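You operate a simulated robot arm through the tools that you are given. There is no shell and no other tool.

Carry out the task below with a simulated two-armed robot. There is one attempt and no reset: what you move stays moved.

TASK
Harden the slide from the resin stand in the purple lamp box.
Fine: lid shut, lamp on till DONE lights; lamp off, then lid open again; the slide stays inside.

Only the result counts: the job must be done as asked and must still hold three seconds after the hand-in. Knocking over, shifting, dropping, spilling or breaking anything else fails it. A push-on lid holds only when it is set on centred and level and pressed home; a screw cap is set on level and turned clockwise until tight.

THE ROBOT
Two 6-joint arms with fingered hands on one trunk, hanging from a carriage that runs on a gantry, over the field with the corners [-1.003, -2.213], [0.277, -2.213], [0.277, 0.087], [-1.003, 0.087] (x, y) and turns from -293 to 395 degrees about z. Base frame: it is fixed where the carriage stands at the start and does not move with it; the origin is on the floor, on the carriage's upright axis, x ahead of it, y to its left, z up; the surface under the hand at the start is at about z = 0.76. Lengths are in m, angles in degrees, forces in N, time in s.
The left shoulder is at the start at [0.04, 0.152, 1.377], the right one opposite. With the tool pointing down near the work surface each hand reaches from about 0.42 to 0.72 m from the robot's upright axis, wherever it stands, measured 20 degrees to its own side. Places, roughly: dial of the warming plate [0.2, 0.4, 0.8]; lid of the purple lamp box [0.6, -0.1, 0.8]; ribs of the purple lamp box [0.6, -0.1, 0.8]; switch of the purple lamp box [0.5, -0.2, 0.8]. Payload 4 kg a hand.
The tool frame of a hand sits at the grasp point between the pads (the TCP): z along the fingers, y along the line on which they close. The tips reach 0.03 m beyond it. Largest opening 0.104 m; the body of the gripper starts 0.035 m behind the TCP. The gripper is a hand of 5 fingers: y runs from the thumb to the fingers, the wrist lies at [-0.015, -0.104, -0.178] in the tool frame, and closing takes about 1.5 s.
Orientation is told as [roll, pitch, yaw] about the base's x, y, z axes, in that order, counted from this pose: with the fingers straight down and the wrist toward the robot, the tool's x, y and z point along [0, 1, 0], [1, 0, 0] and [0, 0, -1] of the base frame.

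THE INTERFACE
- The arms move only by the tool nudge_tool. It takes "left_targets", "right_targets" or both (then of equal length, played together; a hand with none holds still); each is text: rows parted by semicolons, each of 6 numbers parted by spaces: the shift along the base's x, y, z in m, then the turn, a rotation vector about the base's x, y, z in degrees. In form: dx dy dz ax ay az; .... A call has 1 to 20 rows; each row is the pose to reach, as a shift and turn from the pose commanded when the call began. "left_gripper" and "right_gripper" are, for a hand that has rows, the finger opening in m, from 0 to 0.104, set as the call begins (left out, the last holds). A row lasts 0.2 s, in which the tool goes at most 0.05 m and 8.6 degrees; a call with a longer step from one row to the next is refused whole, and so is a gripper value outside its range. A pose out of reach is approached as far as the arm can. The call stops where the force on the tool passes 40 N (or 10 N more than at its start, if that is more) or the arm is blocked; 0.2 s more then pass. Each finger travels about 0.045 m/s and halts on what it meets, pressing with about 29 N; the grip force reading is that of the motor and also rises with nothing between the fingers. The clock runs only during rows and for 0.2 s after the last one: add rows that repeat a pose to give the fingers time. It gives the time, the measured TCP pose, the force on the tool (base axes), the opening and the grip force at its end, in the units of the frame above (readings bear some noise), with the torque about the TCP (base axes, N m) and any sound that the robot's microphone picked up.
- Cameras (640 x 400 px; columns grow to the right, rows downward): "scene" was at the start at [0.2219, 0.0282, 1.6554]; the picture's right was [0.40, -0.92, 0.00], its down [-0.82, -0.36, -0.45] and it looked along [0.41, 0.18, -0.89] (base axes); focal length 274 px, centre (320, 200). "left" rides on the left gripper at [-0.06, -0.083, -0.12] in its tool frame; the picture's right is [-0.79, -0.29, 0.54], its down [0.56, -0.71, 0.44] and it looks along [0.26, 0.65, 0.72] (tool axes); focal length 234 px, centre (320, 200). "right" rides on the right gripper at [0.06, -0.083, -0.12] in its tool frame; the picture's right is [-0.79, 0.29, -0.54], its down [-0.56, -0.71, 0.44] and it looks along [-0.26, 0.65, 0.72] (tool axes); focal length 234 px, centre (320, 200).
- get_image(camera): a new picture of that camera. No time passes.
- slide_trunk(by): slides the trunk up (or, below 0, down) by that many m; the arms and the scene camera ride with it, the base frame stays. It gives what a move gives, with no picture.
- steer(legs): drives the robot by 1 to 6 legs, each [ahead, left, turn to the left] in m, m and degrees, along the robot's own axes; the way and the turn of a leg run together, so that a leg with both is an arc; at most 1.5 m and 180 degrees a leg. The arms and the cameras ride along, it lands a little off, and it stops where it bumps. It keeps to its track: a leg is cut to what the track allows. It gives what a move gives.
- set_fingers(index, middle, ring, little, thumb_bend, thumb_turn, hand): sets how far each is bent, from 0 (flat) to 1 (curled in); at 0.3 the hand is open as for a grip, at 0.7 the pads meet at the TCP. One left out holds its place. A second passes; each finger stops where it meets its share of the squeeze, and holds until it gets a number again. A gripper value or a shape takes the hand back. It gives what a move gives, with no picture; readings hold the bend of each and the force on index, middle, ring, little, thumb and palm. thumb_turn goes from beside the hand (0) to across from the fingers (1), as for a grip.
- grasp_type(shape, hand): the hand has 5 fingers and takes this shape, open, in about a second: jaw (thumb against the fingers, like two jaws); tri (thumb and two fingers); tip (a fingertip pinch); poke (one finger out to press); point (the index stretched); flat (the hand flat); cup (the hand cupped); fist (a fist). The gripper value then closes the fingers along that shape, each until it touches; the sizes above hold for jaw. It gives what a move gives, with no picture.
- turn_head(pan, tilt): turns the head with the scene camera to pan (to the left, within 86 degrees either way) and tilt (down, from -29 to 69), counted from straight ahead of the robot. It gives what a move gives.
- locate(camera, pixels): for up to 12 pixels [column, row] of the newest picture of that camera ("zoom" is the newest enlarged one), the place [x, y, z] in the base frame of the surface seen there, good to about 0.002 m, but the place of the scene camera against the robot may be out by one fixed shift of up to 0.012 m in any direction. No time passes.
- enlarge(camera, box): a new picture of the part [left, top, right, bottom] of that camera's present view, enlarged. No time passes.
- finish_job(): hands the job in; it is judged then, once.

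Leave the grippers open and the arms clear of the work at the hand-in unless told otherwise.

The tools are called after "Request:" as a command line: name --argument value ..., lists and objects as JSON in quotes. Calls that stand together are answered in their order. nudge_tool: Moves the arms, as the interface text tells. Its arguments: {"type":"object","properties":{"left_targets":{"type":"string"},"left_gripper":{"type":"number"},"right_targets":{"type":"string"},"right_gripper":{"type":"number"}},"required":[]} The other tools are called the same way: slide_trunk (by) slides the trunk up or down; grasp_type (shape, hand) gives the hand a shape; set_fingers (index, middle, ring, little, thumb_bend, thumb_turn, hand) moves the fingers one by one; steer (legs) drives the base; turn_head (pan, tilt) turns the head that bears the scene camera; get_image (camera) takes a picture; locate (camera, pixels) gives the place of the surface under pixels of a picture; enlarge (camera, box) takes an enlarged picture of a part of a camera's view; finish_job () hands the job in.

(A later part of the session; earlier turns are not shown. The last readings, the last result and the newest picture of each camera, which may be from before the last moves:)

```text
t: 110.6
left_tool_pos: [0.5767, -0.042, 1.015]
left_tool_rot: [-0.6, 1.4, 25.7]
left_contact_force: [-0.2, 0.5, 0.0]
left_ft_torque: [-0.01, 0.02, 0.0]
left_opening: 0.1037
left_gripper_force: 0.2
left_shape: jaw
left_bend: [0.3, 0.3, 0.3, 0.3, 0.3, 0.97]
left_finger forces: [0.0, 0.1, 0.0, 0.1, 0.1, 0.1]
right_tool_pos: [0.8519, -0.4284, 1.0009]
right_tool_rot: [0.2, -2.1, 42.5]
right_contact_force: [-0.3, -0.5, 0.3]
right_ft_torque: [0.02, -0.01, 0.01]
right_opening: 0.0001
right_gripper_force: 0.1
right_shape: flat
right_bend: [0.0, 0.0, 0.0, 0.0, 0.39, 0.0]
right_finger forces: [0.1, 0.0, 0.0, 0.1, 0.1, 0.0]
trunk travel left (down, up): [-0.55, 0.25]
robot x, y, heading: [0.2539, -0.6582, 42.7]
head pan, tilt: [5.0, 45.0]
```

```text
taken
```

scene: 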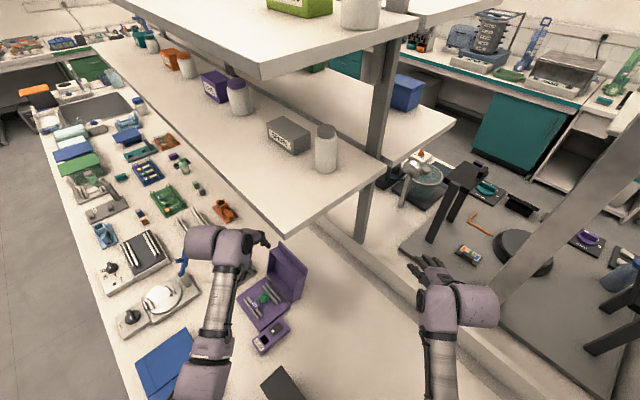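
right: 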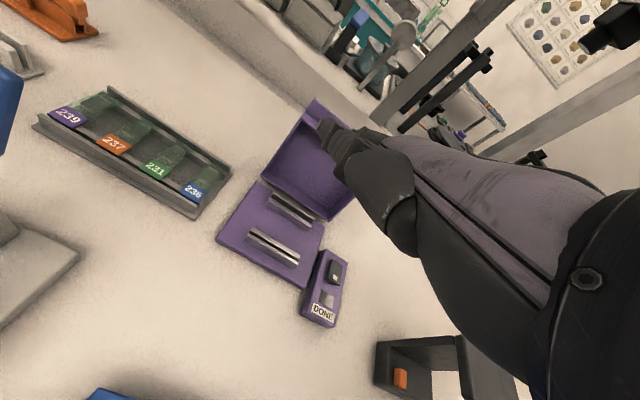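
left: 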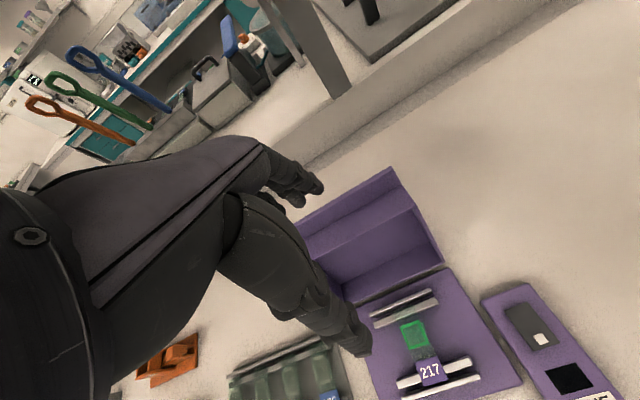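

Shelf items are undisturbed; the wrist drum had reached the shelf's edge because the hand was too high. The crossing must be done low: I'll go to z≈0.955 first, then yaw to 0° and move over the lid's top edge.

Request:
nudge_tool --left_targets "0 -0.003 -0.02 0 0 0; 0 -0.006 -0.04 0 0 0; 0 -0.008 -0.06 0 0 0; 0.01 -0.01 -0.06 0.5 -1 -8; 0.03 -0.01 -0.06 0.7 -1.4 -16; 0.05 -0.01 -0.06 0.7 -1.4 -24; 0.07 -0.01 -0.06 0.7 -1.4 -25.7; 0.09 -0.01 -0.06 0.7 -1.4 -25.7; 0.09 -0.01 -0.06 0.7 -1.4 -25.7"

Request:
get_image --camera "left"

Request:
get_image --camera "scene"

```text
t: 112.6
left_tool_pos: [0.6672, -0.0528, 0.9543]
left_tool_rot: [-0.3, -0.1, 0.0]
left_contact_force: [-0.3, 0.0, -0.2]
left_ft_torque: [-0.03, 0.02, -0.01]
left_opening: 0.1039
left_gripper_force: 0.1
left_shape: jaw
left_bend: [0.3, 0.3, 0.3, 0.3, 0.3, 0.97]
left_finger forces: [0.0, 0.0, 0.0, 0.0, 0.1, 0.1]
right_tool_pos: [0.8527, -0.4269, 1.0001]
right_tool_rot: [0.1, -2.0, 42.5]
right_contact_force: [1.1, 0.0, 0.0]
right_ft_torque: [0.01, -0.01, 0.0]
right_opening: 0.0001
right_gripper_force: 0.1
right_shape: flat
right_bend: [0.0, 0.0, 0.0, 0.0, 0.39, 0.0]
right_finger forces: [0.0, 0.0, 0.0, 0.0, 0.1, 0.0]
trunk travel left (down, up): [-0.55, 0.25]
robot x, y, heading: [0.2496, -0.655, 43.0]
head pan, tilt: [5.0, 45.0]
```

```text
taken
```

left: 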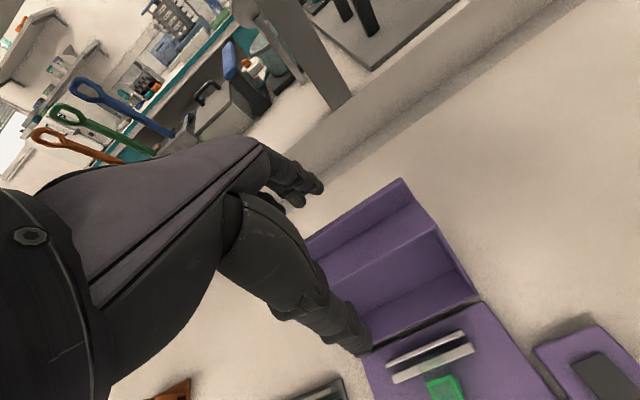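

```text
taken
```

scene: 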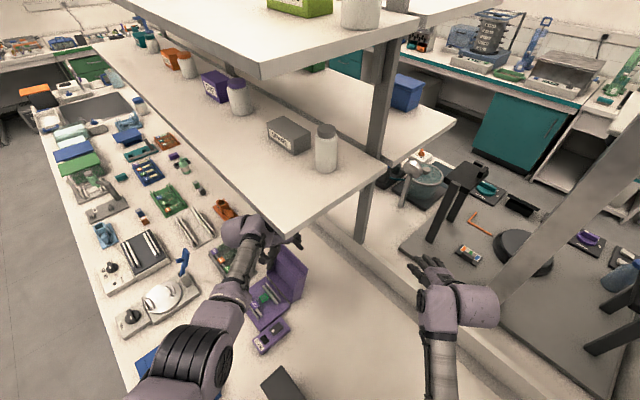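

The crossing height works. I'll measure the lid's top edge from here.

Request:
locate --camera "left" --pixels '[[400, 182], [370, 198], [330, 222], [395, 190], [430, 228], [350, 250], [360, 265], [420, 240], [470, 285], [385, 330]]'

Request:
enlarge --camera "left" --box '[250, 150, 490, 370]'

```text
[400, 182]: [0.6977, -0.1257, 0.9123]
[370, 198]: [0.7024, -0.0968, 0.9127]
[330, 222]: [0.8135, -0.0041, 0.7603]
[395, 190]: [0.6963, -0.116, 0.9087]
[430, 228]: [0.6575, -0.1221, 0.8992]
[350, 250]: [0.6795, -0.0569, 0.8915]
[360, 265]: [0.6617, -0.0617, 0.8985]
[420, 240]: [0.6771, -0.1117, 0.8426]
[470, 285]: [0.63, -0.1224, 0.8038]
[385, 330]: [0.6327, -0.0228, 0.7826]
```

```text
1.82 times, centred on (370, 260) of left
```

zoom: 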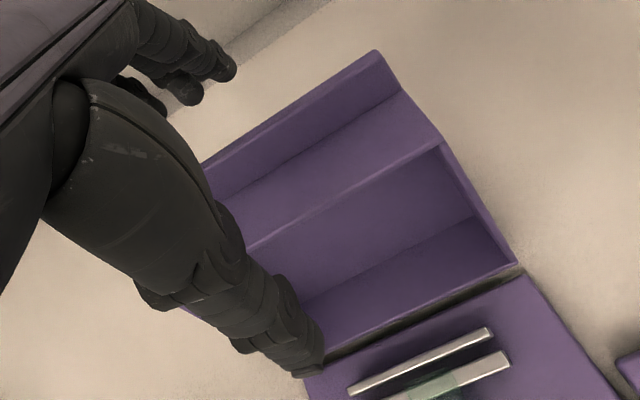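

Lip edge measured at (0.70, z 0.9125), as expected. I'll move the left thumb aside so only the fingers hook behind the lid.

Request:
set_fingers --hand "left" --thumb_turn 0 --thumb_bend 0

Request:
nudge_tool --left_targets "0.015 0 0 0 0 0; 0.03 0 0 0 0 0; 0.042 0 0 0 0 0; 0.045 0 -0.015 0 0 0; 0.045 0 -0.03 0 0 0; 0.045 0 -0.04 0 0 0; 0.045 0 -0.04 0 0 0"

Request:
get_image --camera "left"

```text
t: 113.6
left_tool_pos: [0.6678, -0.0541, 0.9528]
left_tool_rot: [-0.3, 0.0, 0.0]
left_contact_force: [-0.2, -0.7, 0.4]
left_ft_torque: [0.0, -0.03, -0.01]
left_opening: 0.1547
left_gripper_force: 0.1
left_shape: fingers
left_bend: [0.3, 0.3, 0.3, 0.3, 0.0, 0.0]
left_finger forces: [0.0, 0.0, 0.0, 0.0, 0.0, 0.0]
right_tool_pos: [0.8528, -0.4274, 1.0006]
right_tool_rot: [0.0, -2.1, 42.7]
right_contact_force: [-0.8, 0.7, 0.2]
right_ft_torque: [-0.02, 0.03, -0.02]
right_opening: 0.0003
right_gripper_force: 0.2
right_shape: flat
right_bend: [0.0, 0.0, 0.0, 0.0, 0.39, 0.0]
right_finger forces: [0.0, 0.0, 0.0, 0.0, 0.0, 0.1]
trunk travel left (down, up): [-0.55, 0.25]
robot x, y, heading: [0.2507, -0.6587, 42.7]
head pan, tilt: [5.0, 45.0]
```

```text
t: 115.2
left_tool_pos: [0.6822, -0.0725, 0.9348]
left_tool_rot: [-0.3, -0.1, 0.0]
left_contact_force: [-0.6, -0.6, -0.2]
left_ft_torque: [-0.02, -0.03, 0.04]
left_opening: 0.1544
left_gripper_force: 0.0
left_shape: fingers
left_bend: [0.3, 0.3, 0.3, 0.3, 0.0, 0.0]
left_finger forces: [0.1, 0.0, 0.0, 0.0, 0.0, 0.0]
left hand out of reach, approached as far as the arm can: row 1, 2, 3, 4, 5, 6, 7
right_tool_pos: [0.8512, -0.427, 1.001]
right_tool_rot: [0.1, -2.1, 42.5]
right_contact_force: [-0.6, 0.0, 0.2]
right_ft_torque: [-0.01, -0.01, 0.02]
right_opening: 0.0001
right_gripper_force: 0.0
right_shape: flat
right_bend: [0.0, 0.0, 0.0, 0.0, 0.39, 0.0]
right_finger forces: [0.0, 0.1, 0.0, 0.0, 0.1, 0.0]
trunk travel left (down, up): [-0.55, 0.25]
robot x, y, heading: [0.2569, -0.6544, 42.8]
head pan, tilt: [5.0, 45.0]
```

```text
taken
```

left: 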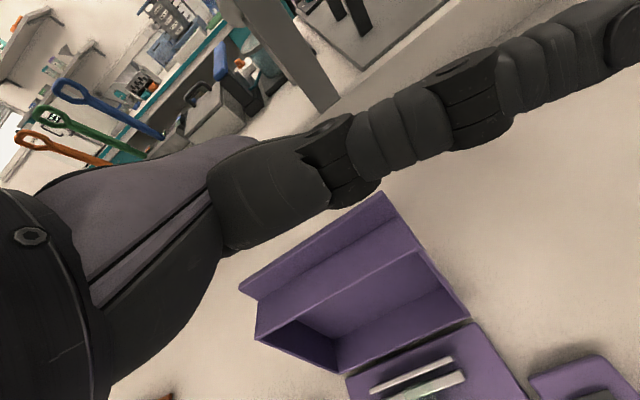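

Out of reach by a few centimetres from here (no contact yet). I'll bring the base about 6 cm closer in y.

Request:
steer --legs '[[0.052, 0.034, 0]]'

Request:
get_image --camera "scene"

Request:
enlarge --camera "scene" --box '[190, 200, 340, 360]'

```text
t: 116.2
left_tool_pos: [0.6972, -0.0119, 0.9357]
left_tool_rot: [-0.4, -0.1, 0.0]
left_contact_force: [0.3, 0.4, 0.1]
left_ft_torque: [-0.04, 0.03, 0.03]
left_opening: 0.1546
left_gripper_force: 0.0
left_shape: fingers
left_bend: [0.3, 0.3, 0.3, 0.3, 0.0, 0.0]
left_finger forces: [0.0, 0.1, 0.1, 0.0, 0.1, 0.0]
right_tool_pos: [0.8684, -0.3663, 1.0018]
right_tool_rot: [0.0, -2.1, 42.6]
right_contact_force: [-0.2, 0.8, 0.4]
right_ft_torque: [0.01, 0.0, -0.01]
right_opening: 0.0
right_gripper_force: 0.0
right_shape: flat
right_bend: [0.0, 0.0, 0.0, 0.0, 0.39, 0.0]
right_finger forces: [0.1, 0.1, 0.1, 0.0, 0.0, 0.1]
trunk travel left (down, up): [-0.55, 0.25]
robot x, y, heading: [0.2686, -0.5945, 42.9]
head pan, tilt: [5.0, 45.0]
```

```text
taken
```

scene: 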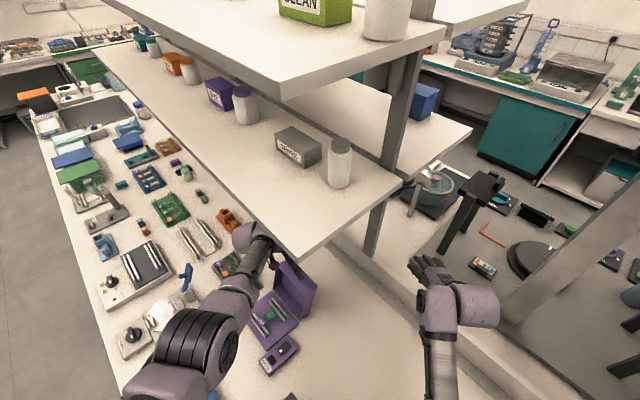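

```text
2.50 times, centred on (265, 280) of scene
```

zoom: 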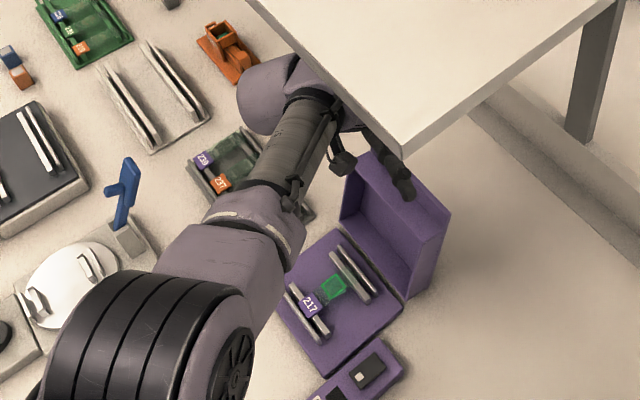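

Now I position the fingers behind the lid: TCP to about (0.712, −0.05, 0.91).

Request:
nudge_tool --left_targets "0.008 -0.015 0 0 0 0; 0.015 -0.03 0 0 0 0; 0.015 -0.038 -0.01 0 0 0; 0.015 -0.038 -0.02 0 0 0; 0.015 -0.038 -0.026 0 0 0; 0.015 -0.038 -0.026 0 0 0"

Request:
get_image --camera "left"

Request:
enlarge --camera "scene" --box '[190, 200, 340, 360]'

```text
t: 117.6
left_tool_pos: [0.7114, -0.0498, 0.9085]
left_tool_rot: [-0.3, -0.1, 0.0]
left_contact_force: [0.0, 0.4, 0.0]
left_ft_torque: [-0.02, -0.02, -0.04]
left_opening: 0.1546
left_gripper_force: 0.0
left_shape: fingers
left_bend: [0.3, 0.3, 0.3, 0.3, 0.0, 0.0]
left_finger forces: [0.0, 0.0, 0.1, 0.0, 0.0, 0.0]
right_tool_pos: [0.866, -0.3678, 1.0011]
right_tool_rot: [0.1, -2.1, 42.6]
right_contact_force: [0.9, 0.4, 0.2]
right_ft_torque: [-0.02, 0.0, 0.01]
right_opening: 0.0
right_gripper_force: 0.0
right_shape: flat
right_bend: [0.0, 0.0, 0.0, 0.0, 0.39, 0.0]
right_finger forces: [0.1, 0.0, 0.0, 0.0, 0.0, 0.0]
trunk travel left (down, up): [-0.55, 0.25]
robot x, y, heading: [0.268, -0.5958, 42.6]
head pan, tilt: [5.0, 45.0]
```

```text
taken
```

left: 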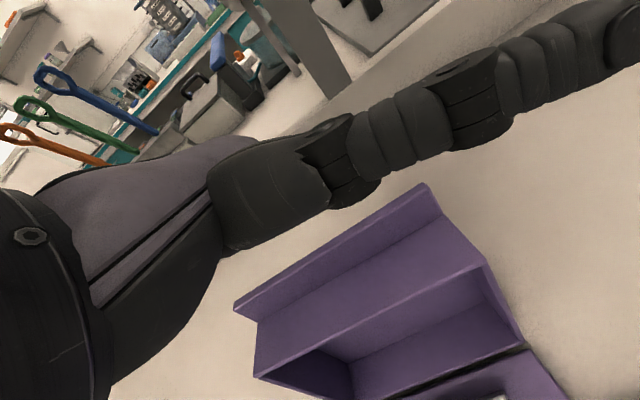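

```text
2.50 times, centred on (265, 280) of scene
```

zoom: 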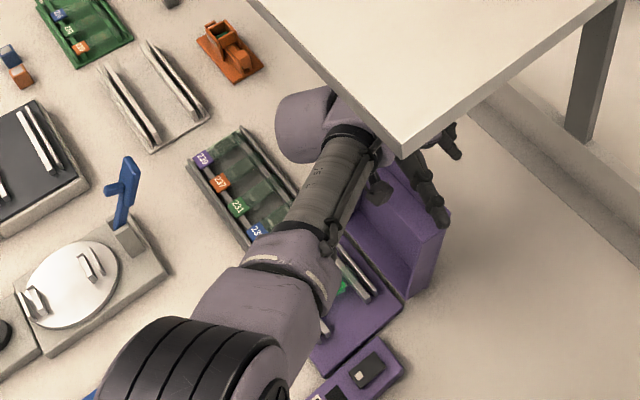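

The fingers are behind the lid. I'll pull slowly in −x and watch the force.

Request:
nudge_tool --left_targets "-0.015 0 0 0 0 0; -0.03 0 0 0 0 0; -0.04 0 0.002 0 0 0; -0.05 0 0.004 0 0 0; -0.06 0 0.006 0 0 0; -0.07 0 0.008 0 0 0; -0.08 0 0.01 0 0 0; -0.09 0 0.011 0 0 0; -0.09 0 0.011 0 0 0"

Request:
get_image --camera "left"

Request:
enlarge --camera "scene" --box '[190, 200, 340, 360]'

```text
t: 119.6
left_tool_pos: [0.6215, -0.051, 0.9196]
left_tool_rot: [-0.2, -0.1, 0.0]
left_contact_force: [0.6, 0.1, -0.2]
left_ft_torque: [-0.03, -0.03, 0.04]
left_opening: 0.1548
left_gripper_force: 0.3
left_shape: fingers
left_bend: [0.3, 0.3, 0.3, 0.3, 0.0, 0.0]
left_finger forces: [0.3, 0.1, 0.0, 0.0, 0.1, 0.1]
right_tool_pos: [0.8675, -0.3677, 1.0015]
right_tool_rot: [0.1, -2.1, 42.5]
right_contact_force: [-0.5, -0.9, -0.6]
right_ft_torque: [0.01, 0.0, 0.02]
right_opening: 0.0
right_gripper_force: 0.1
right_shape: flat
right_bend: [0.0, 0.0, 0.0, 0.0, 0.39, 0.0]
right_finger forces: [0.0, 0.1, 0.0, 0.1, 0.0, 0.0]
trunk travel left (down, up): [-0.55, 0.25]
robot x, y, heading: [0.2689, -0.5991, 42.8]
head pan, tilt: [5.0, 45.0]
```

```text
taken
```

left: 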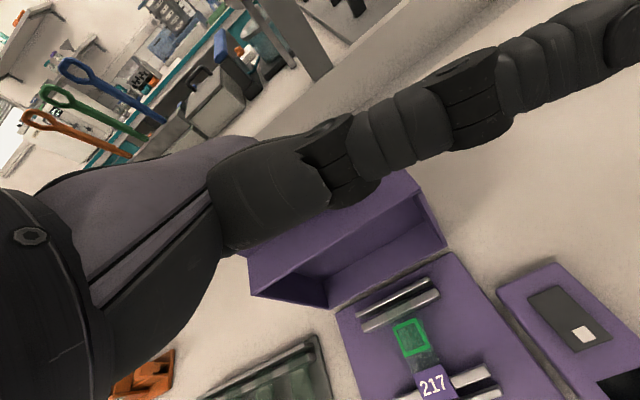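

```text
2.50 times, centred on (265, 280) of scene
```

zoom: 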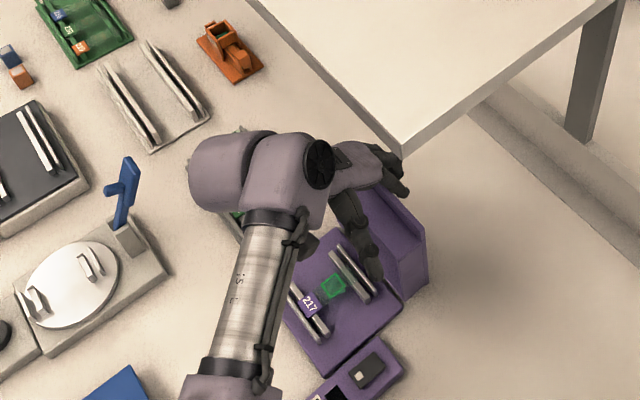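

Request:
locate --camera "left" --pixels '[[430, 235], [400, 195], [442, 245], [415, 200], [250, 290], [330, 300], [380, 240], [300, 270], [420, 225]]'

```text
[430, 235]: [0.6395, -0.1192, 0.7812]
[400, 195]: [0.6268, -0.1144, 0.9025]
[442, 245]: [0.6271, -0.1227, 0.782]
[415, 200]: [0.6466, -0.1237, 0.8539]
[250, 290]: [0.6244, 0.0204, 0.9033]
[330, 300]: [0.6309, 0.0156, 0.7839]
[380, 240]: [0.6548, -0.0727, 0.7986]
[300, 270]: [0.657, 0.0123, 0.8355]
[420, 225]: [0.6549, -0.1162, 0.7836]
```

The lid is at 90°. I'll pull to about 78°, then back the fingers off to see if the hinge holds the lid there.

Request:
nudge_tool --left_targets "-0.01 0 0.001 0 0 0; -0.02 0 0.002 0 0 0; -0.033 0 0.003 0 0 0; -0.033 0 0.003 0 0 0; -0.02 0 0.003 0 0 0; -0.005 0 0.003 0 0 0; 0.01 0 0.003 0 0 0; 0.01 0 0.003 0 0 0; 0.01 0 0.003 0 0 0"

Request:
get_image --camera "left"

Request:
locate --camera "left" --pixels '[[430, 235], [400, 195], [442, 245], [415, 200], [250, 290], [330, 300], [380, 240], [300, 270], [420, 225]]'

```text
t: 121.6
left_tool_pos: [0.6316, -0.0499, 0.9242]
left_tool_rot: [-0.3, -0.1, 0.0]
left_contact_force: [-0.1, 0.1, 0.5]
left_ft_torque: [0.04, 0.0, -0.03]
left_opening: 0.1548
left_gripper_force: 0.6
left_shape: fingers
left_bend: [0.3, 0.3, 0.3, 0.3, 0.0, 0.0]
left_finger forces: [0.3, 0.0, 0.0, 0.1, 0.1, 0.1]
right_tool_pos: [0.8674, -0.3685, 1.0004]
right_tool_rot: [0.1, -2.1, 42.6]
right_contact_force: [0.3, -0.2, 0.2]
right_ft_torque: [0.02, 0.0, -0.02]
right_opening: 0.0002
right_gripper_force: 0.0
right_shape: flat
right_bend: [0.0, 0.0, 0.0, 0.0, 0.39, 0.0]
right_finger forces: [0.0, 0.0, 0.0, 0.0, 0.1, 0.1]
trunk travel left (down, up): [-0.55, 0.25]
robot x, y, heading: [0.2677, -0.597, 42.8]
head pan, tilt: [5.0, 45.0]
```

```text
taken
```

left: 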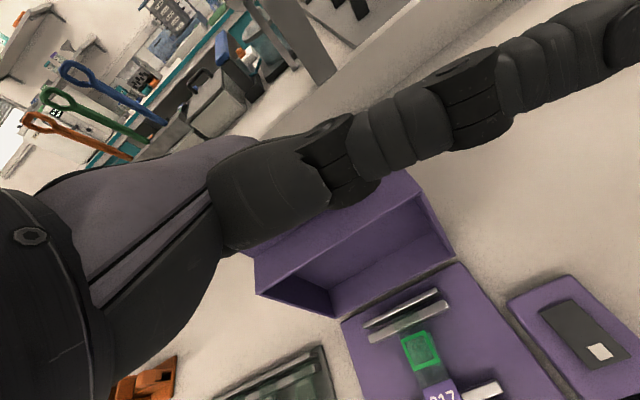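

```text
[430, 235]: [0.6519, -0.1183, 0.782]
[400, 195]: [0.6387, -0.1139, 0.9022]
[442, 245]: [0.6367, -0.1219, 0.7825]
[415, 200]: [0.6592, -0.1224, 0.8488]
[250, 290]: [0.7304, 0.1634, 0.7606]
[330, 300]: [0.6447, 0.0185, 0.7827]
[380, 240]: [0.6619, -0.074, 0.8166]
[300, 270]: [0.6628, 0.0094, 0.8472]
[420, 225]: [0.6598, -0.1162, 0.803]
```

The lid follows the finger back, so the hinge has no hold: it will fall once past balance (~68°). I'll use a cage: fingers behind the lip and thumb in front (opening 0.07) to catch it and lower it gently. First I raise the hand above the lid edge.

Request:
nudge_tool --left_targets "0.01 0 0.01 0 0 0; 0.025 0 0.02 0 0 0; 0.04 0 0.03 0 0 0; 0.053 0 0.037 0 0 0; 0.053 0 0.037 0 0 0"

Request:
grasp_type --hand "left" --shape "jaw"

Request:
nudge_tool --left_targets "0 0 0 0 0 0; 0 0 0 0 0 0; 0 0 0 0 0 0; 0 0 0 0 0 0" --left_gripper 0.07

Request:
get_image --camera "left"

```text
t: 122.8
left_tool_pos: [0.6859, -0.0515, 0.9582]
left_tool_rot: [-0.3, -0.1, 0.0]
left_contact_force: [0.0, 0.5, 0.1]
left_ft_torque: [0.02, 0.03, 0.0]
left_opening: 0.1547
left_gripper_force: 0.0
left_shape: fingers
left_bend: [0.3, 0.3, 0.3, 0.3, 0.0, 0.0]
left_finger forces: [0.0, 0.1, 0.0, 0.0, 0.0, 0.0]
right_tool_pos: [0.867, -0.3675, 1.0013]
right_tool_rot: [0.0, -2.2, 42.6]
right_contact_force: [1.1, 0.6, -0.5]
right_ft_torque: [0.0, -0.01, 0.03]
right_opening: 0.0
right_gripper_force: 0.1
right_shape: flat
right_bend: [0.0, 0.0, 0.0, 0.0, 0.39, 0.0]
right_finger forces: [0.0, 0.1, 0.0, 0.1, 0.0, 0.1]
trunk travel left (down, up): [-0.55, 0.25]
robot x, y, heading: [0.2663, -0.5978, 42.7]
head pan, tilt: [5.0, 45.0]
```

```text
t: 123.7
left_tool_pos: [0.6855, -0.0503, 0.9592]
left_tool_rot: [-0.3, -0.1, -0.1]
left_contact_force: [-0.6, 0.2, 0.5]
left_ft_torque: [0.0, -0.01, 0.03]
left_opening: 0.104
left_gripper_force: 0.1
left_shape: jaw
left_bend: [0.3, 0.3, 0.3, 0.3, 0.3, 0.97]
left_finger forces: [0.0, 0.0, 0.0, 0.0, 0.0, 0.0]
right_tool_pos: [0.8662, -0.3681, 1.0008]
right_tool_rot: [0.2, -2.1, 42.7]
right_contact_force: [-0.6, -0.6, 0.1]
right_ft_torque: [0.01, -0.03, -0.01]
right_opening: 0.0001
right_gripper_force: 0.1
right_shape: flat
right_bend: [0.0, 0.0, 0.0, 0.0, 0.39, 0.0]
right_finger forces: [0.0, 0.0, 0.1, 0.1, 0.0, 0.1]
trunk travel left (down, up): [-0.55, 0.25]
robot x, y, heading: [0.2646, -0.6016, 42.7]
head pan, tilt: [5.0, 45.0]
```

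```text
t: 124.7
left_tool_pos: [0.6855, -0.05, 0.9587]
left_tool_rot: [-0.3, -0.1, 0.1]
left_contact_force: [-0.7, 0.4, -0.4]
left_ft_torque: [0.01, 0.02, -0.02]
left_opening: 0.0703
left_gripper_force: 0.0
left_shape: jaw
left_bend: [0.27, 0.38, 0.35, 0.31, 0.6, 0.99]
left_finger forces: [0.1, 0.0, 0.1, 0.0, 0.1, 0.0]
right_tool_pos: [0.8665, -0.3688, 1.0021]
right_tool_rot: [0.1, -2.2, 42.6]
right_contact_force: [-0.3, -0.7, -0.4]
right_ft_torque: [-0.03, 0.02, -0.01]
right_opening: 0.0
right_gripper_force: 0.1
right_shape: flat
right_bend: [0.0, 0.0, 0.0, 0.0, 0.39, 0.0]
right_finger forces: [0.1, 0.0, 0.1, 0.0, 0.1, 0.0]
trunk travel left (down, up): [-0.55, 0.25]
robot x, y, heading: [0.2681, -0.5974, 42.7]
head pan, tilt: [5.0, 45.0]
```

```text
taken
```

left: 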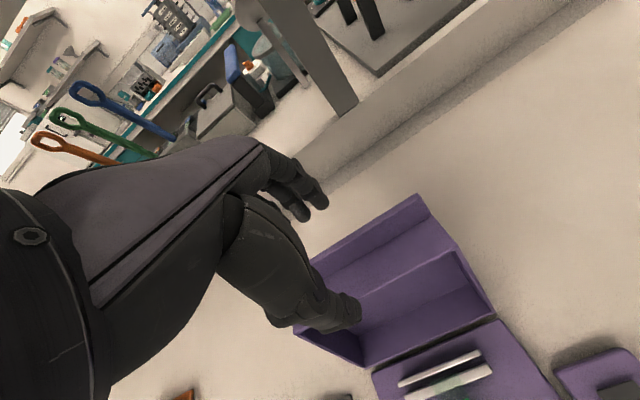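

Request:
locate --camera "left" --pixels '[[352, 300], [345, 318], [335, 325], [320, 203], [312, 196], [300, 213], [418, 197], [350, 240], [440, 255], [380, 285], [300, 335]]'

```text
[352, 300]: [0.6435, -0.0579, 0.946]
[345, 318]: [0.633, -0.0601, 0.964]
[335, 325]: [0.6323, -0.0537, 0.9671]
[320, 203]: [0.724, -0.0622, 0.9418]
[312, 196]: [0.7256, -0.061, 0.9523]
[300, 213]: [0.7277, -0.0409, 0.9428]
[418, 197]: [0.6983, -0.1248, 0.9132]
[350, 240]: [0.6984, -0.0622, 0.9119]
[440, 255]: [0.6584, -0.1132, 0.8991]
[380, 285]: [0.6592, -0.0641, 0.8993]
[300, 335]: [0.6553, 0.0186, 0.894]
```

Thumb tip at x≈0.645 and fingers at x≈0.722 straddle the lid's top edge (roof edge 0.659, lip 0.70). I'll lower the cage to z≈0.906.

Request:
nudge_tool --left_targets "-0.001 0 -0.015 0 0 0; -0.001 0 -0.03 0 0 0; -0.001 0 -0.042 0 0 0; -0.001 0 -0.053 0 0 0; -0.001 0 -0.053 0 0 0"

Request:
nudge_tool --left_targets "-0.012 0 0 0 0 0; -0.024 0 0 0 0 0; -0.036 0 0 0 0 0; -0.048 0 0 0 0 0; -0.06 0 0 0 0 0; -0.072 0 0 0 0 0; -0.08 0 0 0 0 0; -0.08 0 0 0 0 0"

Request:
get_image --camera "left"

Request:
enlarge --camera "scene" --box '[190, 200, 340, 360]'

```text
t: 125.9
left_tool_pos: [0.684, -0.0491, 0.9063]
left_tool_rot: [-0.4, 0.0, 0.0]
left_contact_force: [-0.9, 0.0, -0.1]
left_ft_torque: [0.0, 0.0, -0.04]
left_opening: 0.0705
left_gripper_force: 0.1
left_shape: jaw
left_bend: [0.27, 0.38, 0.35, 0.31, 0.6, 0.99]
left_finger forces: [0.0, 0.1, 0.0, 0.0, 0.0, 0.0]
right_tool_pos: [0.8659, -0.3686, 1.0008]
right_tool_rot: [0.0, -2.1, 42.6]
right_contact_force: [0.6, 0.2, -0.5]
right_ft_torque: [0.01, 0.0, 0.01]
right_opening: 0.0
right_gripper_force: 0.1
right_shape: flat
right_bend: [0.0, 0.0, 0.0, 0.0, 0.39, 0.0]
right_finger forces: [0.0, 0.1, 0.1, 0.0, 0.1, 0.0]
trunk travel left (down, up): [-0.55, 0.25]
robot x, y, heading: [0.2665, -0.5964, 42.8]
head pan, tilt: [5.0, 45.0]
```

```text
t: 127.7
left_tool_pos: [0.6039, -0.0508, 0.9054]
left_tool_rot: [-0.3, -0.1, -0.1]
left_contact_force: [-1.3, 0.4, -0.1]
left_ft_torque: [-0.01, -0.01, 0.01]
left_opening: 0.0702
left_gripper_force: 0.0
left_shape: jaw
left_bend: [0.27, 0.38, 0.35, 0.31, 0.6, 0.99]
left_finger forces: [0.1, 0.0, 0.1, 0.1, 0.1, 0.0]
right_tool_pos: [0.8673, -0.3682, 1.0013]
right_tool_rot: [0.1, -2.1, 42.6]
right_contact_force: [-1.2, -0.4, 0.1]
right_ft_torque: [0.0, 0.01, 0.03]
right_opening: 0.0
right_gripper_force: 0.1
right_shape: flat
right_bend: [0.0, 0.0, 0.0, 0.0, 0.39, 0.0]
right_finger forces: [0.1, 0.0, 0.0, 0.0, 0.0, 0.1]
trunk travel left (down, up): [-0.55, 0.25]
robot x, y, heading: [0.2647, -0.5969, 42.6]
head pan, tilt: [5.0, 45.0]
```

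```text
taken
```

left: 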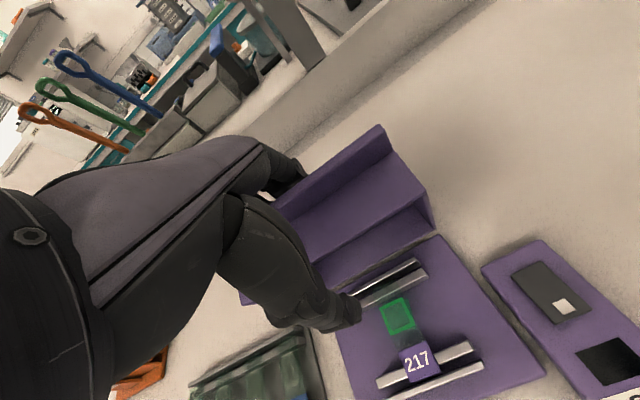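

```text
2.50 times, centred on (265, 280) of scene
```

zoom: 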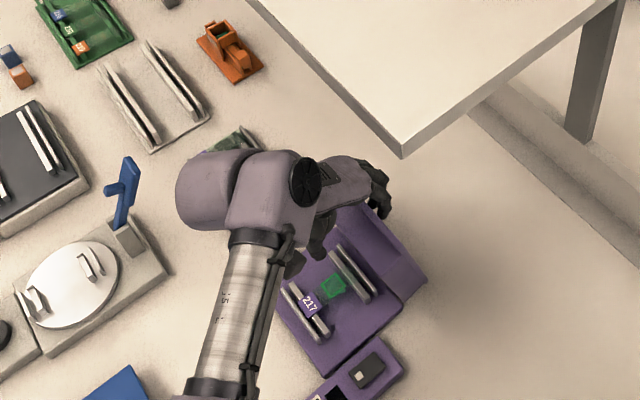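

The lid is at ~80°, inside the cage. I'll pull slowly past the balance point and let the thumb catch it.

Request:
nudge_tool --left_targets "-0.007 0 0 0 0 0; -0.014 0 0 0 0 0; -0.02 0 0 0 0 0; -0.026 0 0 0 0 0; -0.03 0 0 0 0 0; -0.034 0 0 0 0 0; -0.034 0 0 0 0 0; -0.034 0 0 0 0 0"

Request:
get_image --camera "left"

Request:
enlarge --camera "scene" --box '[190, 200, 340, 360]'

```text
t: 129.5
left_tool_pos: [0.5704, -0.0499, 0.9066]
left_tool_rot: [-0.2, -0.1, 0.0]
left_contact_force: [-0.1, -0.4, 0.3]
left_ft_torque: [0.0, 0.03, -0.01]
left_opening: 0.0704
left_gripper_force: 0.1
left_shape: jaw
left_bend: [0.27, 0.38, 0.35, 0.31, 0.6, 0.99]
left_finger forces: [0.1, 0.1, 0.0, 0.0, 0.2, 0.0]
right_tool_pos: [0.8671, -0.369, 1.001]
right_tool_rot: [0.1, -2.1, 42.6]
right_contact_force: [0.5, 0.2, -0.3]
right_ft_torque: [0.01, 0.01, -0.01]
right_opening: 0.0
right_gripper_force: 0.0
right_shape: flat
right_bend: [0.0, 0.0, 0.0, 0.0, 0.39, 0.0]
right_finger forces: [0.0, 0.0, 0.0, 0.0, 0.0, 0.1]
trunk travel left (down, up): [-0.55, 0.25]
robot x, y, heading: [0.2731, -0.5974, 42.8]
head pan, tilt: [5.0, 45.0]
```

```text
taken
```

left: 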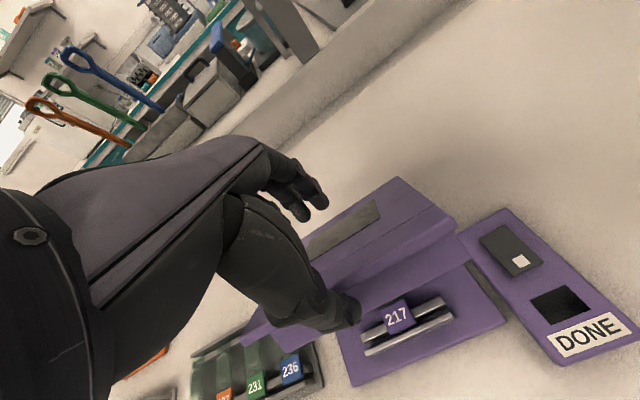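

```text
2.50 times, centred on (265, 280) of scene
```

zoom: 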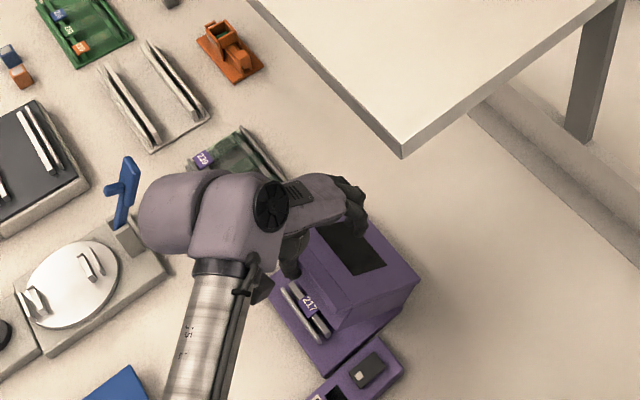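

The thumb caught the lid. I'll measure its angle now.

Request:
locate --camera "left" --pixels '[[450, 225], [400, 185], [380, 275], [430, 245], [350, 220], [460, 240], [420, 215], [352, 305], [355, 320], [345, 300]]'

Request:
enlarge --camera "left" --box '[270, 170, 480, 370]'

```text
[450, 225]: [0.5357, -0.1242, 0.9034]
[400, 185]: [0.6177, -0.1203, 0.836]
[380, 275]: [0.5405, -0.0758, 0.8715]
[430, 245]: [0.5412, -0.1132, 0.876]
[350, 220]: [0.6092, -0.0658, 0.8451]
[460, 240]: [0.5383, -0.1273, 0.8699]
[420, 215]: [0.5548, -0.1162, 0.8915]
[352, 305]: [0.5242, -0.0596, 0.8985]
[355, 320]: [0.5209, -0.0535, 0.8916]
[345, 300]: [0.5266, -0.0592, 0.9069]
```

```text
2.00 times, centred on (375, 270) of left
```

zoom: 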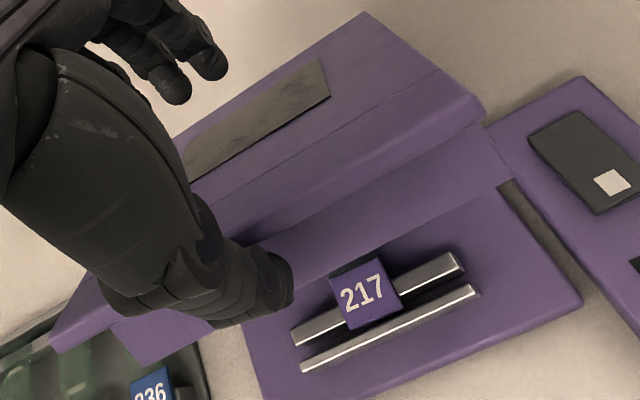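

The lid rests on the thumb at ~40°. I'll straighten the four fingers out of the way (thumb stays), then lower the lid along its arc.

Request:
set_fingers --hand "left" --index 0.05 --middle 0.05 --ring 0.05 --little 0.05

Request:
nudge_tool --left_targets "-0.007 0 -0.005 0 0 0; -0.014 0 -0.011 0 0 0; -0.02 0 -0.017 0 0 0; -0.026 0 -0.024 0 0 0; -0.032 0 -0.031 0 0 0; -0.037 0 -0.038 0 0 0; -0.037 0 -0.038 0 0 0"

Request:
get_image --camera "left"

```text
t: 130.5
left_tool_pos: [0.5704, -0.051, 0.9073]
left_tool_rot: [-0.4, 0.0, 0.0]
left_contact_force: [-0.2, 0.3, 0.0]
left_ft_torque: [-0.01, 0.0, 0.0]
left_opening: 0.1216
left_gripper_force: 0.1
left_shape: fingers
left_bend: [0.05, 0.05, 0.05, 0.05, 0.6, 0.99]
left_finger forces: [0.1, 0.0, 0.0, 0.0, 0.2, 0.1]
right_tool_pos: [0.867, -0.3687, 1.0005]
right_tool_rot: [0.0, -2.1, 42.6]
right_contact_force: [0.0, 0.2, 0.1]
right_ft_torque: [-0.01, -0.01, 0.03]
right_opening: 0.0
right_gripper_force: 0.1
right_shape: flat
right_bend: [0.0, 0.0, 0.0, 0.0, 0.39, 0.0]
right_finger forces: [0.0, 0.1, 0.0, 0.0, 0.1, 0.0]
trunk travel left (down, up): [-0.55, 0.25]
robot x, y, heading: [0.2688, -0.595, 42.7]
head pan, tilt: [5.0, 45.0]
```

```text
t: 132.1
left_tool_pos: [0.533, -0.0515, 0.8688]
left_tool_rot: [-0.2, 0.0, 0.0]
left_contact_force: [-0.7, 0.2, 0.1]
left_ft_torque: [-0.01, -0.03, -0.05]
left_opening: 0.1216
left_gripper_force: 0.3
left_shape: fingers
left_bend: [0.05, 0.05, 0.05, 0.05, 0.6, 0.99]
left_finger forces: [0.0, 0.1, 0.0, 0.0, 0.2, 0.1]
right_tool_pos: [0.8672, -0.3688, 1.0021]
right_tool_rot: [0.1, -2.1, 42.6]
right_contact_force: [0.1, 0.0, -0.3]
right_ft_torque: [0.02, 0.0, -0.01]
right_opening: 0.0001
right_gripper_force: 0.0
right_shape: flat
right_bend: [0.0, 0.0, 0.0, 0.0, 0.39, 0.0]
right_finger forces: [0.1, 0.1, 0.0, 0.1, 0.0, 0.0]
trunk travel left (down, up): [-0.55, 0.25]
robot x, y, heading: [0.2663, -0.597, 42.6]
head pan, tilt: [5.0, 45.0]
```

```text
taken
```

left: 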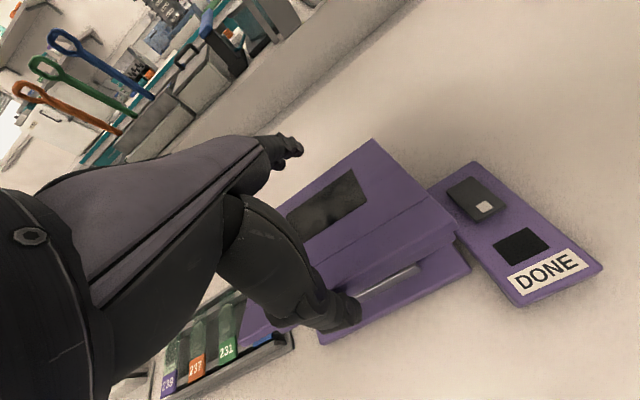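

Lowering continues smoothly (~20°). I'll take it to ~6° and then slide the thumb out toward −x so it settles shut.

Request:
nudge_tool --left_targets "-0.004 0 -0.007 0 0 0; -0.008 0 -0.014 0 0 0; -0.011 0 -0.021 0 0 0; -0.014 0 -0.028 0 0 0; -0.017 0 -0.035 0 0 0; -0.022 0 -0.037 0 0 0; -0.03 0 -0.037 0 0 0; -0.042 0 -0.037 0 0 0; -0.055 0 -0.03 0 0 0; -0.055 0 -0.03 0 0 0"

Request:
get_image --camera "left"

Request:
locate --camera "left" --pixels '[[370, 150], [400, 170], [440, 215], [420, 225], [380, 250], [390, 240], [350, 200]]'

```text
t: 134.3
left_tool_pos: [0.4793, -0.049, 0.8387]
left_tool_rot: [-0.4, -0.2, 0.0]
left_contact_force: [1.0, 0.3, 0.4]
left_ft_torque: [0.0, -0.01, -0.01]
left_opening: 0.1215
left_gripper_force: 0.0
left_shape: fingers
left_bend: [0.05, 0.05, 0.05, 0.05, 0.6, 0.99]
left_finger forces: [0.1, 0.0, 0.0, 0.1, 0.0, 0.0]
right_tool_pos: [0.8685, -0.3678, 1.0016]
right_tool_rot: [0.2, -2.1, 42.7]
right_contact_force: [0.1, 0.3, -0.3]
right_ft_torque: [0.03, 0.01, -0.03]
right_opening: 0.0
right_gripper_force: 0.1
right_shape: flat
right_bend: [0.0, 0.0, 0.0, 0.0, 0.39, 0.0]
right_finger forces: [0.0, 0.1, 0.0, 0.1, 0.0, 0.0]
trunk travel left (down, up): [-0.55, 0.25]
robot x, y, heading: [0.2642, -0.5952, 42.8]
head pan, tilt: [5.0, 45.0]
```

```text
taken
```

left: 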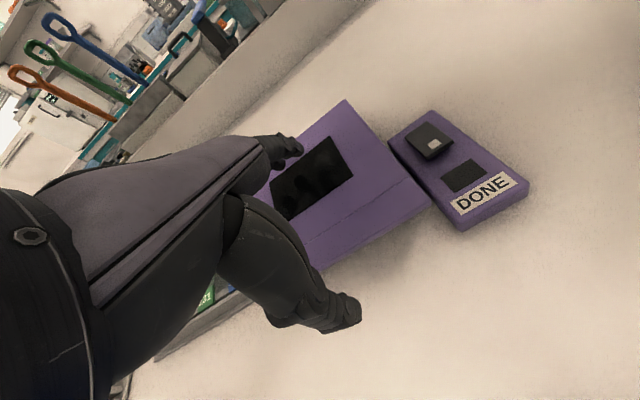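

```text
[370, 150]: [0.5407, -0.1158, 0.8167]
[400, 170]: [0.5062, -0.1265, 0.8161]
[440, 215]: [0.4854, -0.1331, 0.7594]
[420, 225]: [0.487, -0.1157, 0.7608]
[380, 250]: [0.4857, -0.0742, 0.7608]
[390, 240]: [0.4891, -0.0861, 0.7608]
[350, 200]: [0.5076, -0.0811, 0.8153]
```

The lid is shut flat (top z≈0.816 everywhere). Now I'll study the switch on the side panel.

Request:
enlarge --camera "left" --box '[380, 95, 540, 235]'

Request:
locate --camera "zoom" --pixels '[[170, 100], [225, 130], [150, 130], [205, 165], [215, 145], [175, 130], [120, 155], [160, 195], [215, 175], [290, 200], [340, 290], [260, 140]]'

```text
2.86 times, centred on (460, 165) of left
```

zoom: 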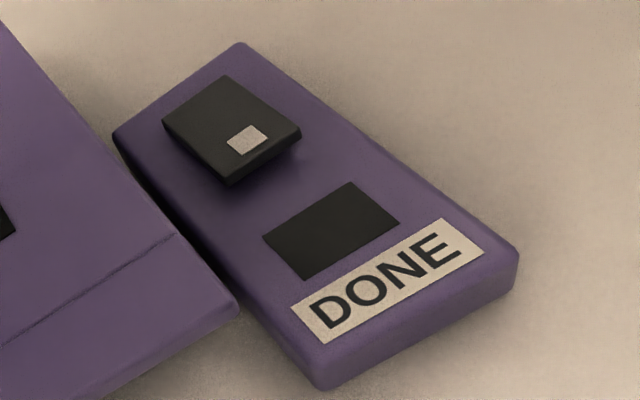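

```text
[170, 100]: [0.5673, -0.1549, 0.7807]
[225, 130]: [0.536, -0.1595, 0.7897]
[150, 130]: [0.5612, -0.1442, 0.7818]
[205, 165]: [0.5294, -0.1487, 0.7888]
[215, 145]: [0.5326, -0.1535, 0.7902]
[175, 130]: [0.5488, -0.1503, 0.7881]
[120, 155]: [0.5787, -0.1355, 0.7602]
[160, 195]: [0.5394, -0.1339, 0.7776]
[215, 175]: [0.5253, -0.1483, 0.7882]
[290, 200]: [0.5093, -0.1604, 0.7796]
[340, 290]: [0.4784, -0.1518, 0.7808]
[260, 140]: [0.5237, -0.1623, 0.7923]
```

The switch is a rocker: its front end (with the white mark, near (0.528, −0.157)) stands up at z≈0.791, its rear lies flush. I'll raise the left hand and take the poke shape.

Request:
nudge_tool --left_targets "-0.01 0 0.03 0 0 0; -0.02 0 0.06 0 0 0; -0.02 -0.03 0.08 0 0 0; -0.01 -0.06 0.08 0 0 0; 0 -0.09 0.08 0 0 0; 0 -0.09 0.08 0 0 0"

Request:
grasp_type --hand "left" --shape "poke"

Request:
get_image --camera "left"

```text
t: 135.7
left_tool_pos: [0.4787, -0.1397, 0.9193]
left_tool_rot: [0.0, -0.1, 0.0]
left_contact_force: [0.4, 0.8, 0.4]
left_ft_torque: [0.01, 0.03, -0.03]
left_opening: 0.1216
left_gripper_force: 0.0
left_shape: fingers
left_bend: [0.05, 0.05, 0.05, 0.05, 0.6, 0.99]
left_finger forces: [0.0, 0.1, 0.0, 0.0, 0.0, 0.0]
right_tool_pos: [0.866, -0.368, 1.0007]
right_tool_rot: [0.1, -2.2, 42.6]
right_contact_force: [-0.2, 0.1, 0.2]
right_ft_torque: [0.01, -0.04, 0.01]
right_opening: 0.0
right_gripper_force: 0.0
right_shape: flat
right_bend: [0.0, 0.0, 0.0, 0.0, 0.39, 0.0]
right_finger forces: [0.1, 0.0, 0.1, 0.0, 0.1, 0.0]
trunk travel left (down, up): [-0.55, 0.25]
robot x, y, heading: [0.2676, -0.5966, 42.8]
head pan, tilt: [5.0, 45.0]
```

```text
t: 136.6
left_tool_pos: [0.4788, -0.1389, 0.9192]
left_tool_rot: [-0.3, -0.1, 0.0]
left_contact_force: [0.3, -0.1, 0.1]
left_ft_torque: [-0.02, 0.01, -0.02]
left_opening: 0.0
left_gripper_force: 0.1
left_shape: poke
left_bend: [0.7, 0.7, 0.99, 0.99, 1.0, 1.0]
left_finger forces: [0.0, 0.0, 0.1, 0.1, 0.0, 0.1]
right_tool_pos: [0.8677, -0.3689, 1.0007]
right_tool_rot: [0.2, -2.1, 42.6]
right_contact_force: [0.5, 0.2, -0.4]
right_ft_torque: [0.01, 0.0, -0.05]
right_opening: 0.0
right_gripper_force: 0.1
right_shape: flat
right_bend: [0.0, 0.0, 0.0, 0.0, 0.39, 0.0]
right_finger forces: [0.1, 0.1, 0.0, 0.0, 0.1, 0.0]
trunk travel left (down, up): [-0.55, 0.25]
robot x, y, heading: [0.2647, -0.6008, 42.7]
head pan, tilt: [5.0, 45.0]
```

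```text
taken
```

left: 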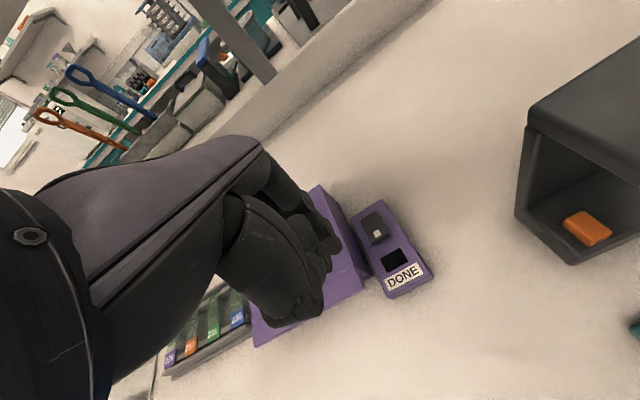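

Request:
enlarge --camera "left" --box '[240, 160, 440, 330]'

Request:
locate --camera "zoom" --pixels '[[310, 200], [300, 225], [285, 235], [260, 235], [270, 260], [250, 310], [240, 280], [330, 190], [320, 215], [295, 190], [440, 150], [455, 175]]'

```text
2.35 times, centred on (340, 245) of left
```

zoom: 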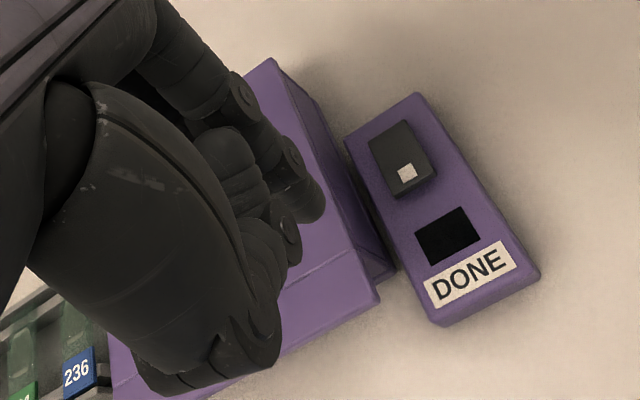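

```text
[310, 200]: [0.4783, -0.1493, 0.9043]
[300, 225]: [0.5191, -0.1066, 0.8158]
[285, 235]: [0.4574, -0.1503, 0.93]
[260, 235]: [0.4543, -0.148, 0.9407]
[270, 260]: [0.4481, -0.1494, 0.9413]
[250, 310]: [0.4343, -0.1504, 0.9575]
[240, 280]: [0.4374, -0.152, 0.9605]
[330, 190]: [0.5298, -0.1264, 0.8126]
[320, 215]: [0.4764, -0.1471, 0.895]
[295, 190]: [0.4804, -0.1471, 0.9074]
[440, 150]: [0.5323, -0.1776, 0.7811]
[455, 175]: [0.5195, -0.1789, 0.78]
```

The index fingertip in poke lies at the TCP line, ~0.03 m below it. The middle finger is also half out, so I'll curl it fully.

Request:
set_fingers --hand "left" --middle 1

Request:
nudge_tool --left_targets "0.015 -0.005 0 0 0 0; 0.03 -0.01 0 0 0 0; 0.045 -0.015 -0.015 0 0 0; 0.05 -0.019 -0.04 0 0 0; 0.05 -0.019 -0.065 0 0 0; 0.05 -0.019 -0.065 0 0 0"

Request:
get_image --camera "left"

Request:
enlarge --camera "left" --box '[260, 160, 420, 330]'

```text
t: 137.6
left_tool_pos: [0.4794, -0.1381, 0.9199]
left_tool_rot: [-0.3, -0.1, 0.0]
left_contact_force: [0.5, -0.3, 0.9]
left_ft_torque: [-0.04, -0.02, -0.02]
left_opening: 0.0296
left_gripper_force: 0.0
left_shape: fingers
left_bend: [0.7, 1.0, 0.99, 0.99, 1.0, 1.0]
left_finger forces: [0.0, 0.0, 0.0, 0.1, 0.1, 0.1]
right_tool_pos: [0.8674, -0.3677, 1.0007]
right_tool_rot: [0.2, -2.1, 42.6]
right_contact_force: [-0.4, 0.0, -0.2]
right_ft_torque: [0.02, -0.01, -0.01]
right_opening: 0.0
right_gripper_force: 0.1
right_shape: flat
right_bend: [0.0, 0.0, 0.0, 0.0, 0.39, 0.0]
right_finger forces: [0.0, 0.1, 0.1, 0.0, 0.1, 0.0]
trunk travel left (down, up): [-0.55, 0.25]
robot x, y, heading: [0.2675, -0.5973, 42.8]
head pan, tilt: [5.0, 45.0]
```

```text
t: 139.0
left_tool_pos: [0.5298, -0.1603, 0.8545]
left_tool_rot: [-0.3, -0.1, 0.0]
left_contact_force: [-0.3, -0.8, -1.0]
left_ft_torque: [-0.01, 0.01, 0.0]
left_opening: 0.0297
left_gripper_force: 0.0
left_shape: fingers
left_bend: [0.7, 1.0, 0.99, 0.99, 1.0, 1.0]
left_finger forces: [0.0, 0.0, 0.1, 0.1, 0.0, 0.0]
right_tool_pos: [0.8672, -0.3685, 1.0011]
right_tool_rot: [0.1, -2.1, 42.6]
right_contact_force: [0.0, 0.5, -1.1]
right_ft_torque: [0.02, 0.0, -0.04]
right_opening: 0.0
right_gripper_force: 0.1
right_shape: flat
right_bend: [0.0, 0.0, 0.0, 0.0, 0.39, 0.0]
right_finger forces: [0.0, 0.1, 0.0, 0.0, 0.0, 0.0]
trunk travel left (down, up): [-0.55, 0.25]
robot x, y, heading: [0.266, -0.6002, 42.9]
head pan, tilt: [5.0, 45.0]
```

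```text
taken
```

left: 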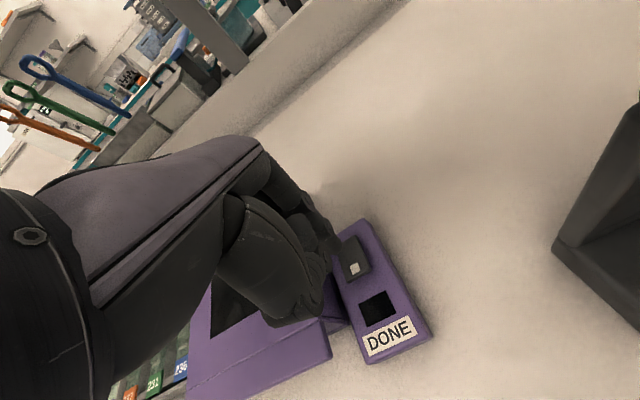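

```text
2.35 times, centred on (340, 245) of left
```

zoom: 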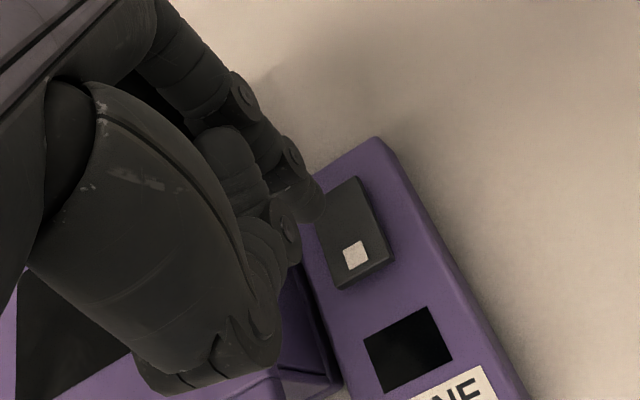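

Request:
locate --camera "zoom" --pixels '[[312, 212], [305, 220], [318, 200], [355, 255], [350, 200], [345, 285], [390, 260], [300, 190], [325, 190]]'

```text
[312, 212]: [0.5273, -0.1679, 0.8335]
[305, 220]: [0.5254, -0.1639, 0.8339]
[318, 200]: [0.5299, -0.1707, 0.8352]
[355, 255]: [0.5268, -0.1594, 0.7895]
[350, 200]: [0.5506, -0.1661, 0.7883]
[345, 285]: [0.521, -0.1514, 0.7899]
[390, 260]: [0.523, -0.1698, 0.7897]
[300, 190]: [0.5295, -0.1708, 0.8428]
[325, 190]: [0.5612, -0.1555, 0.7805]
```

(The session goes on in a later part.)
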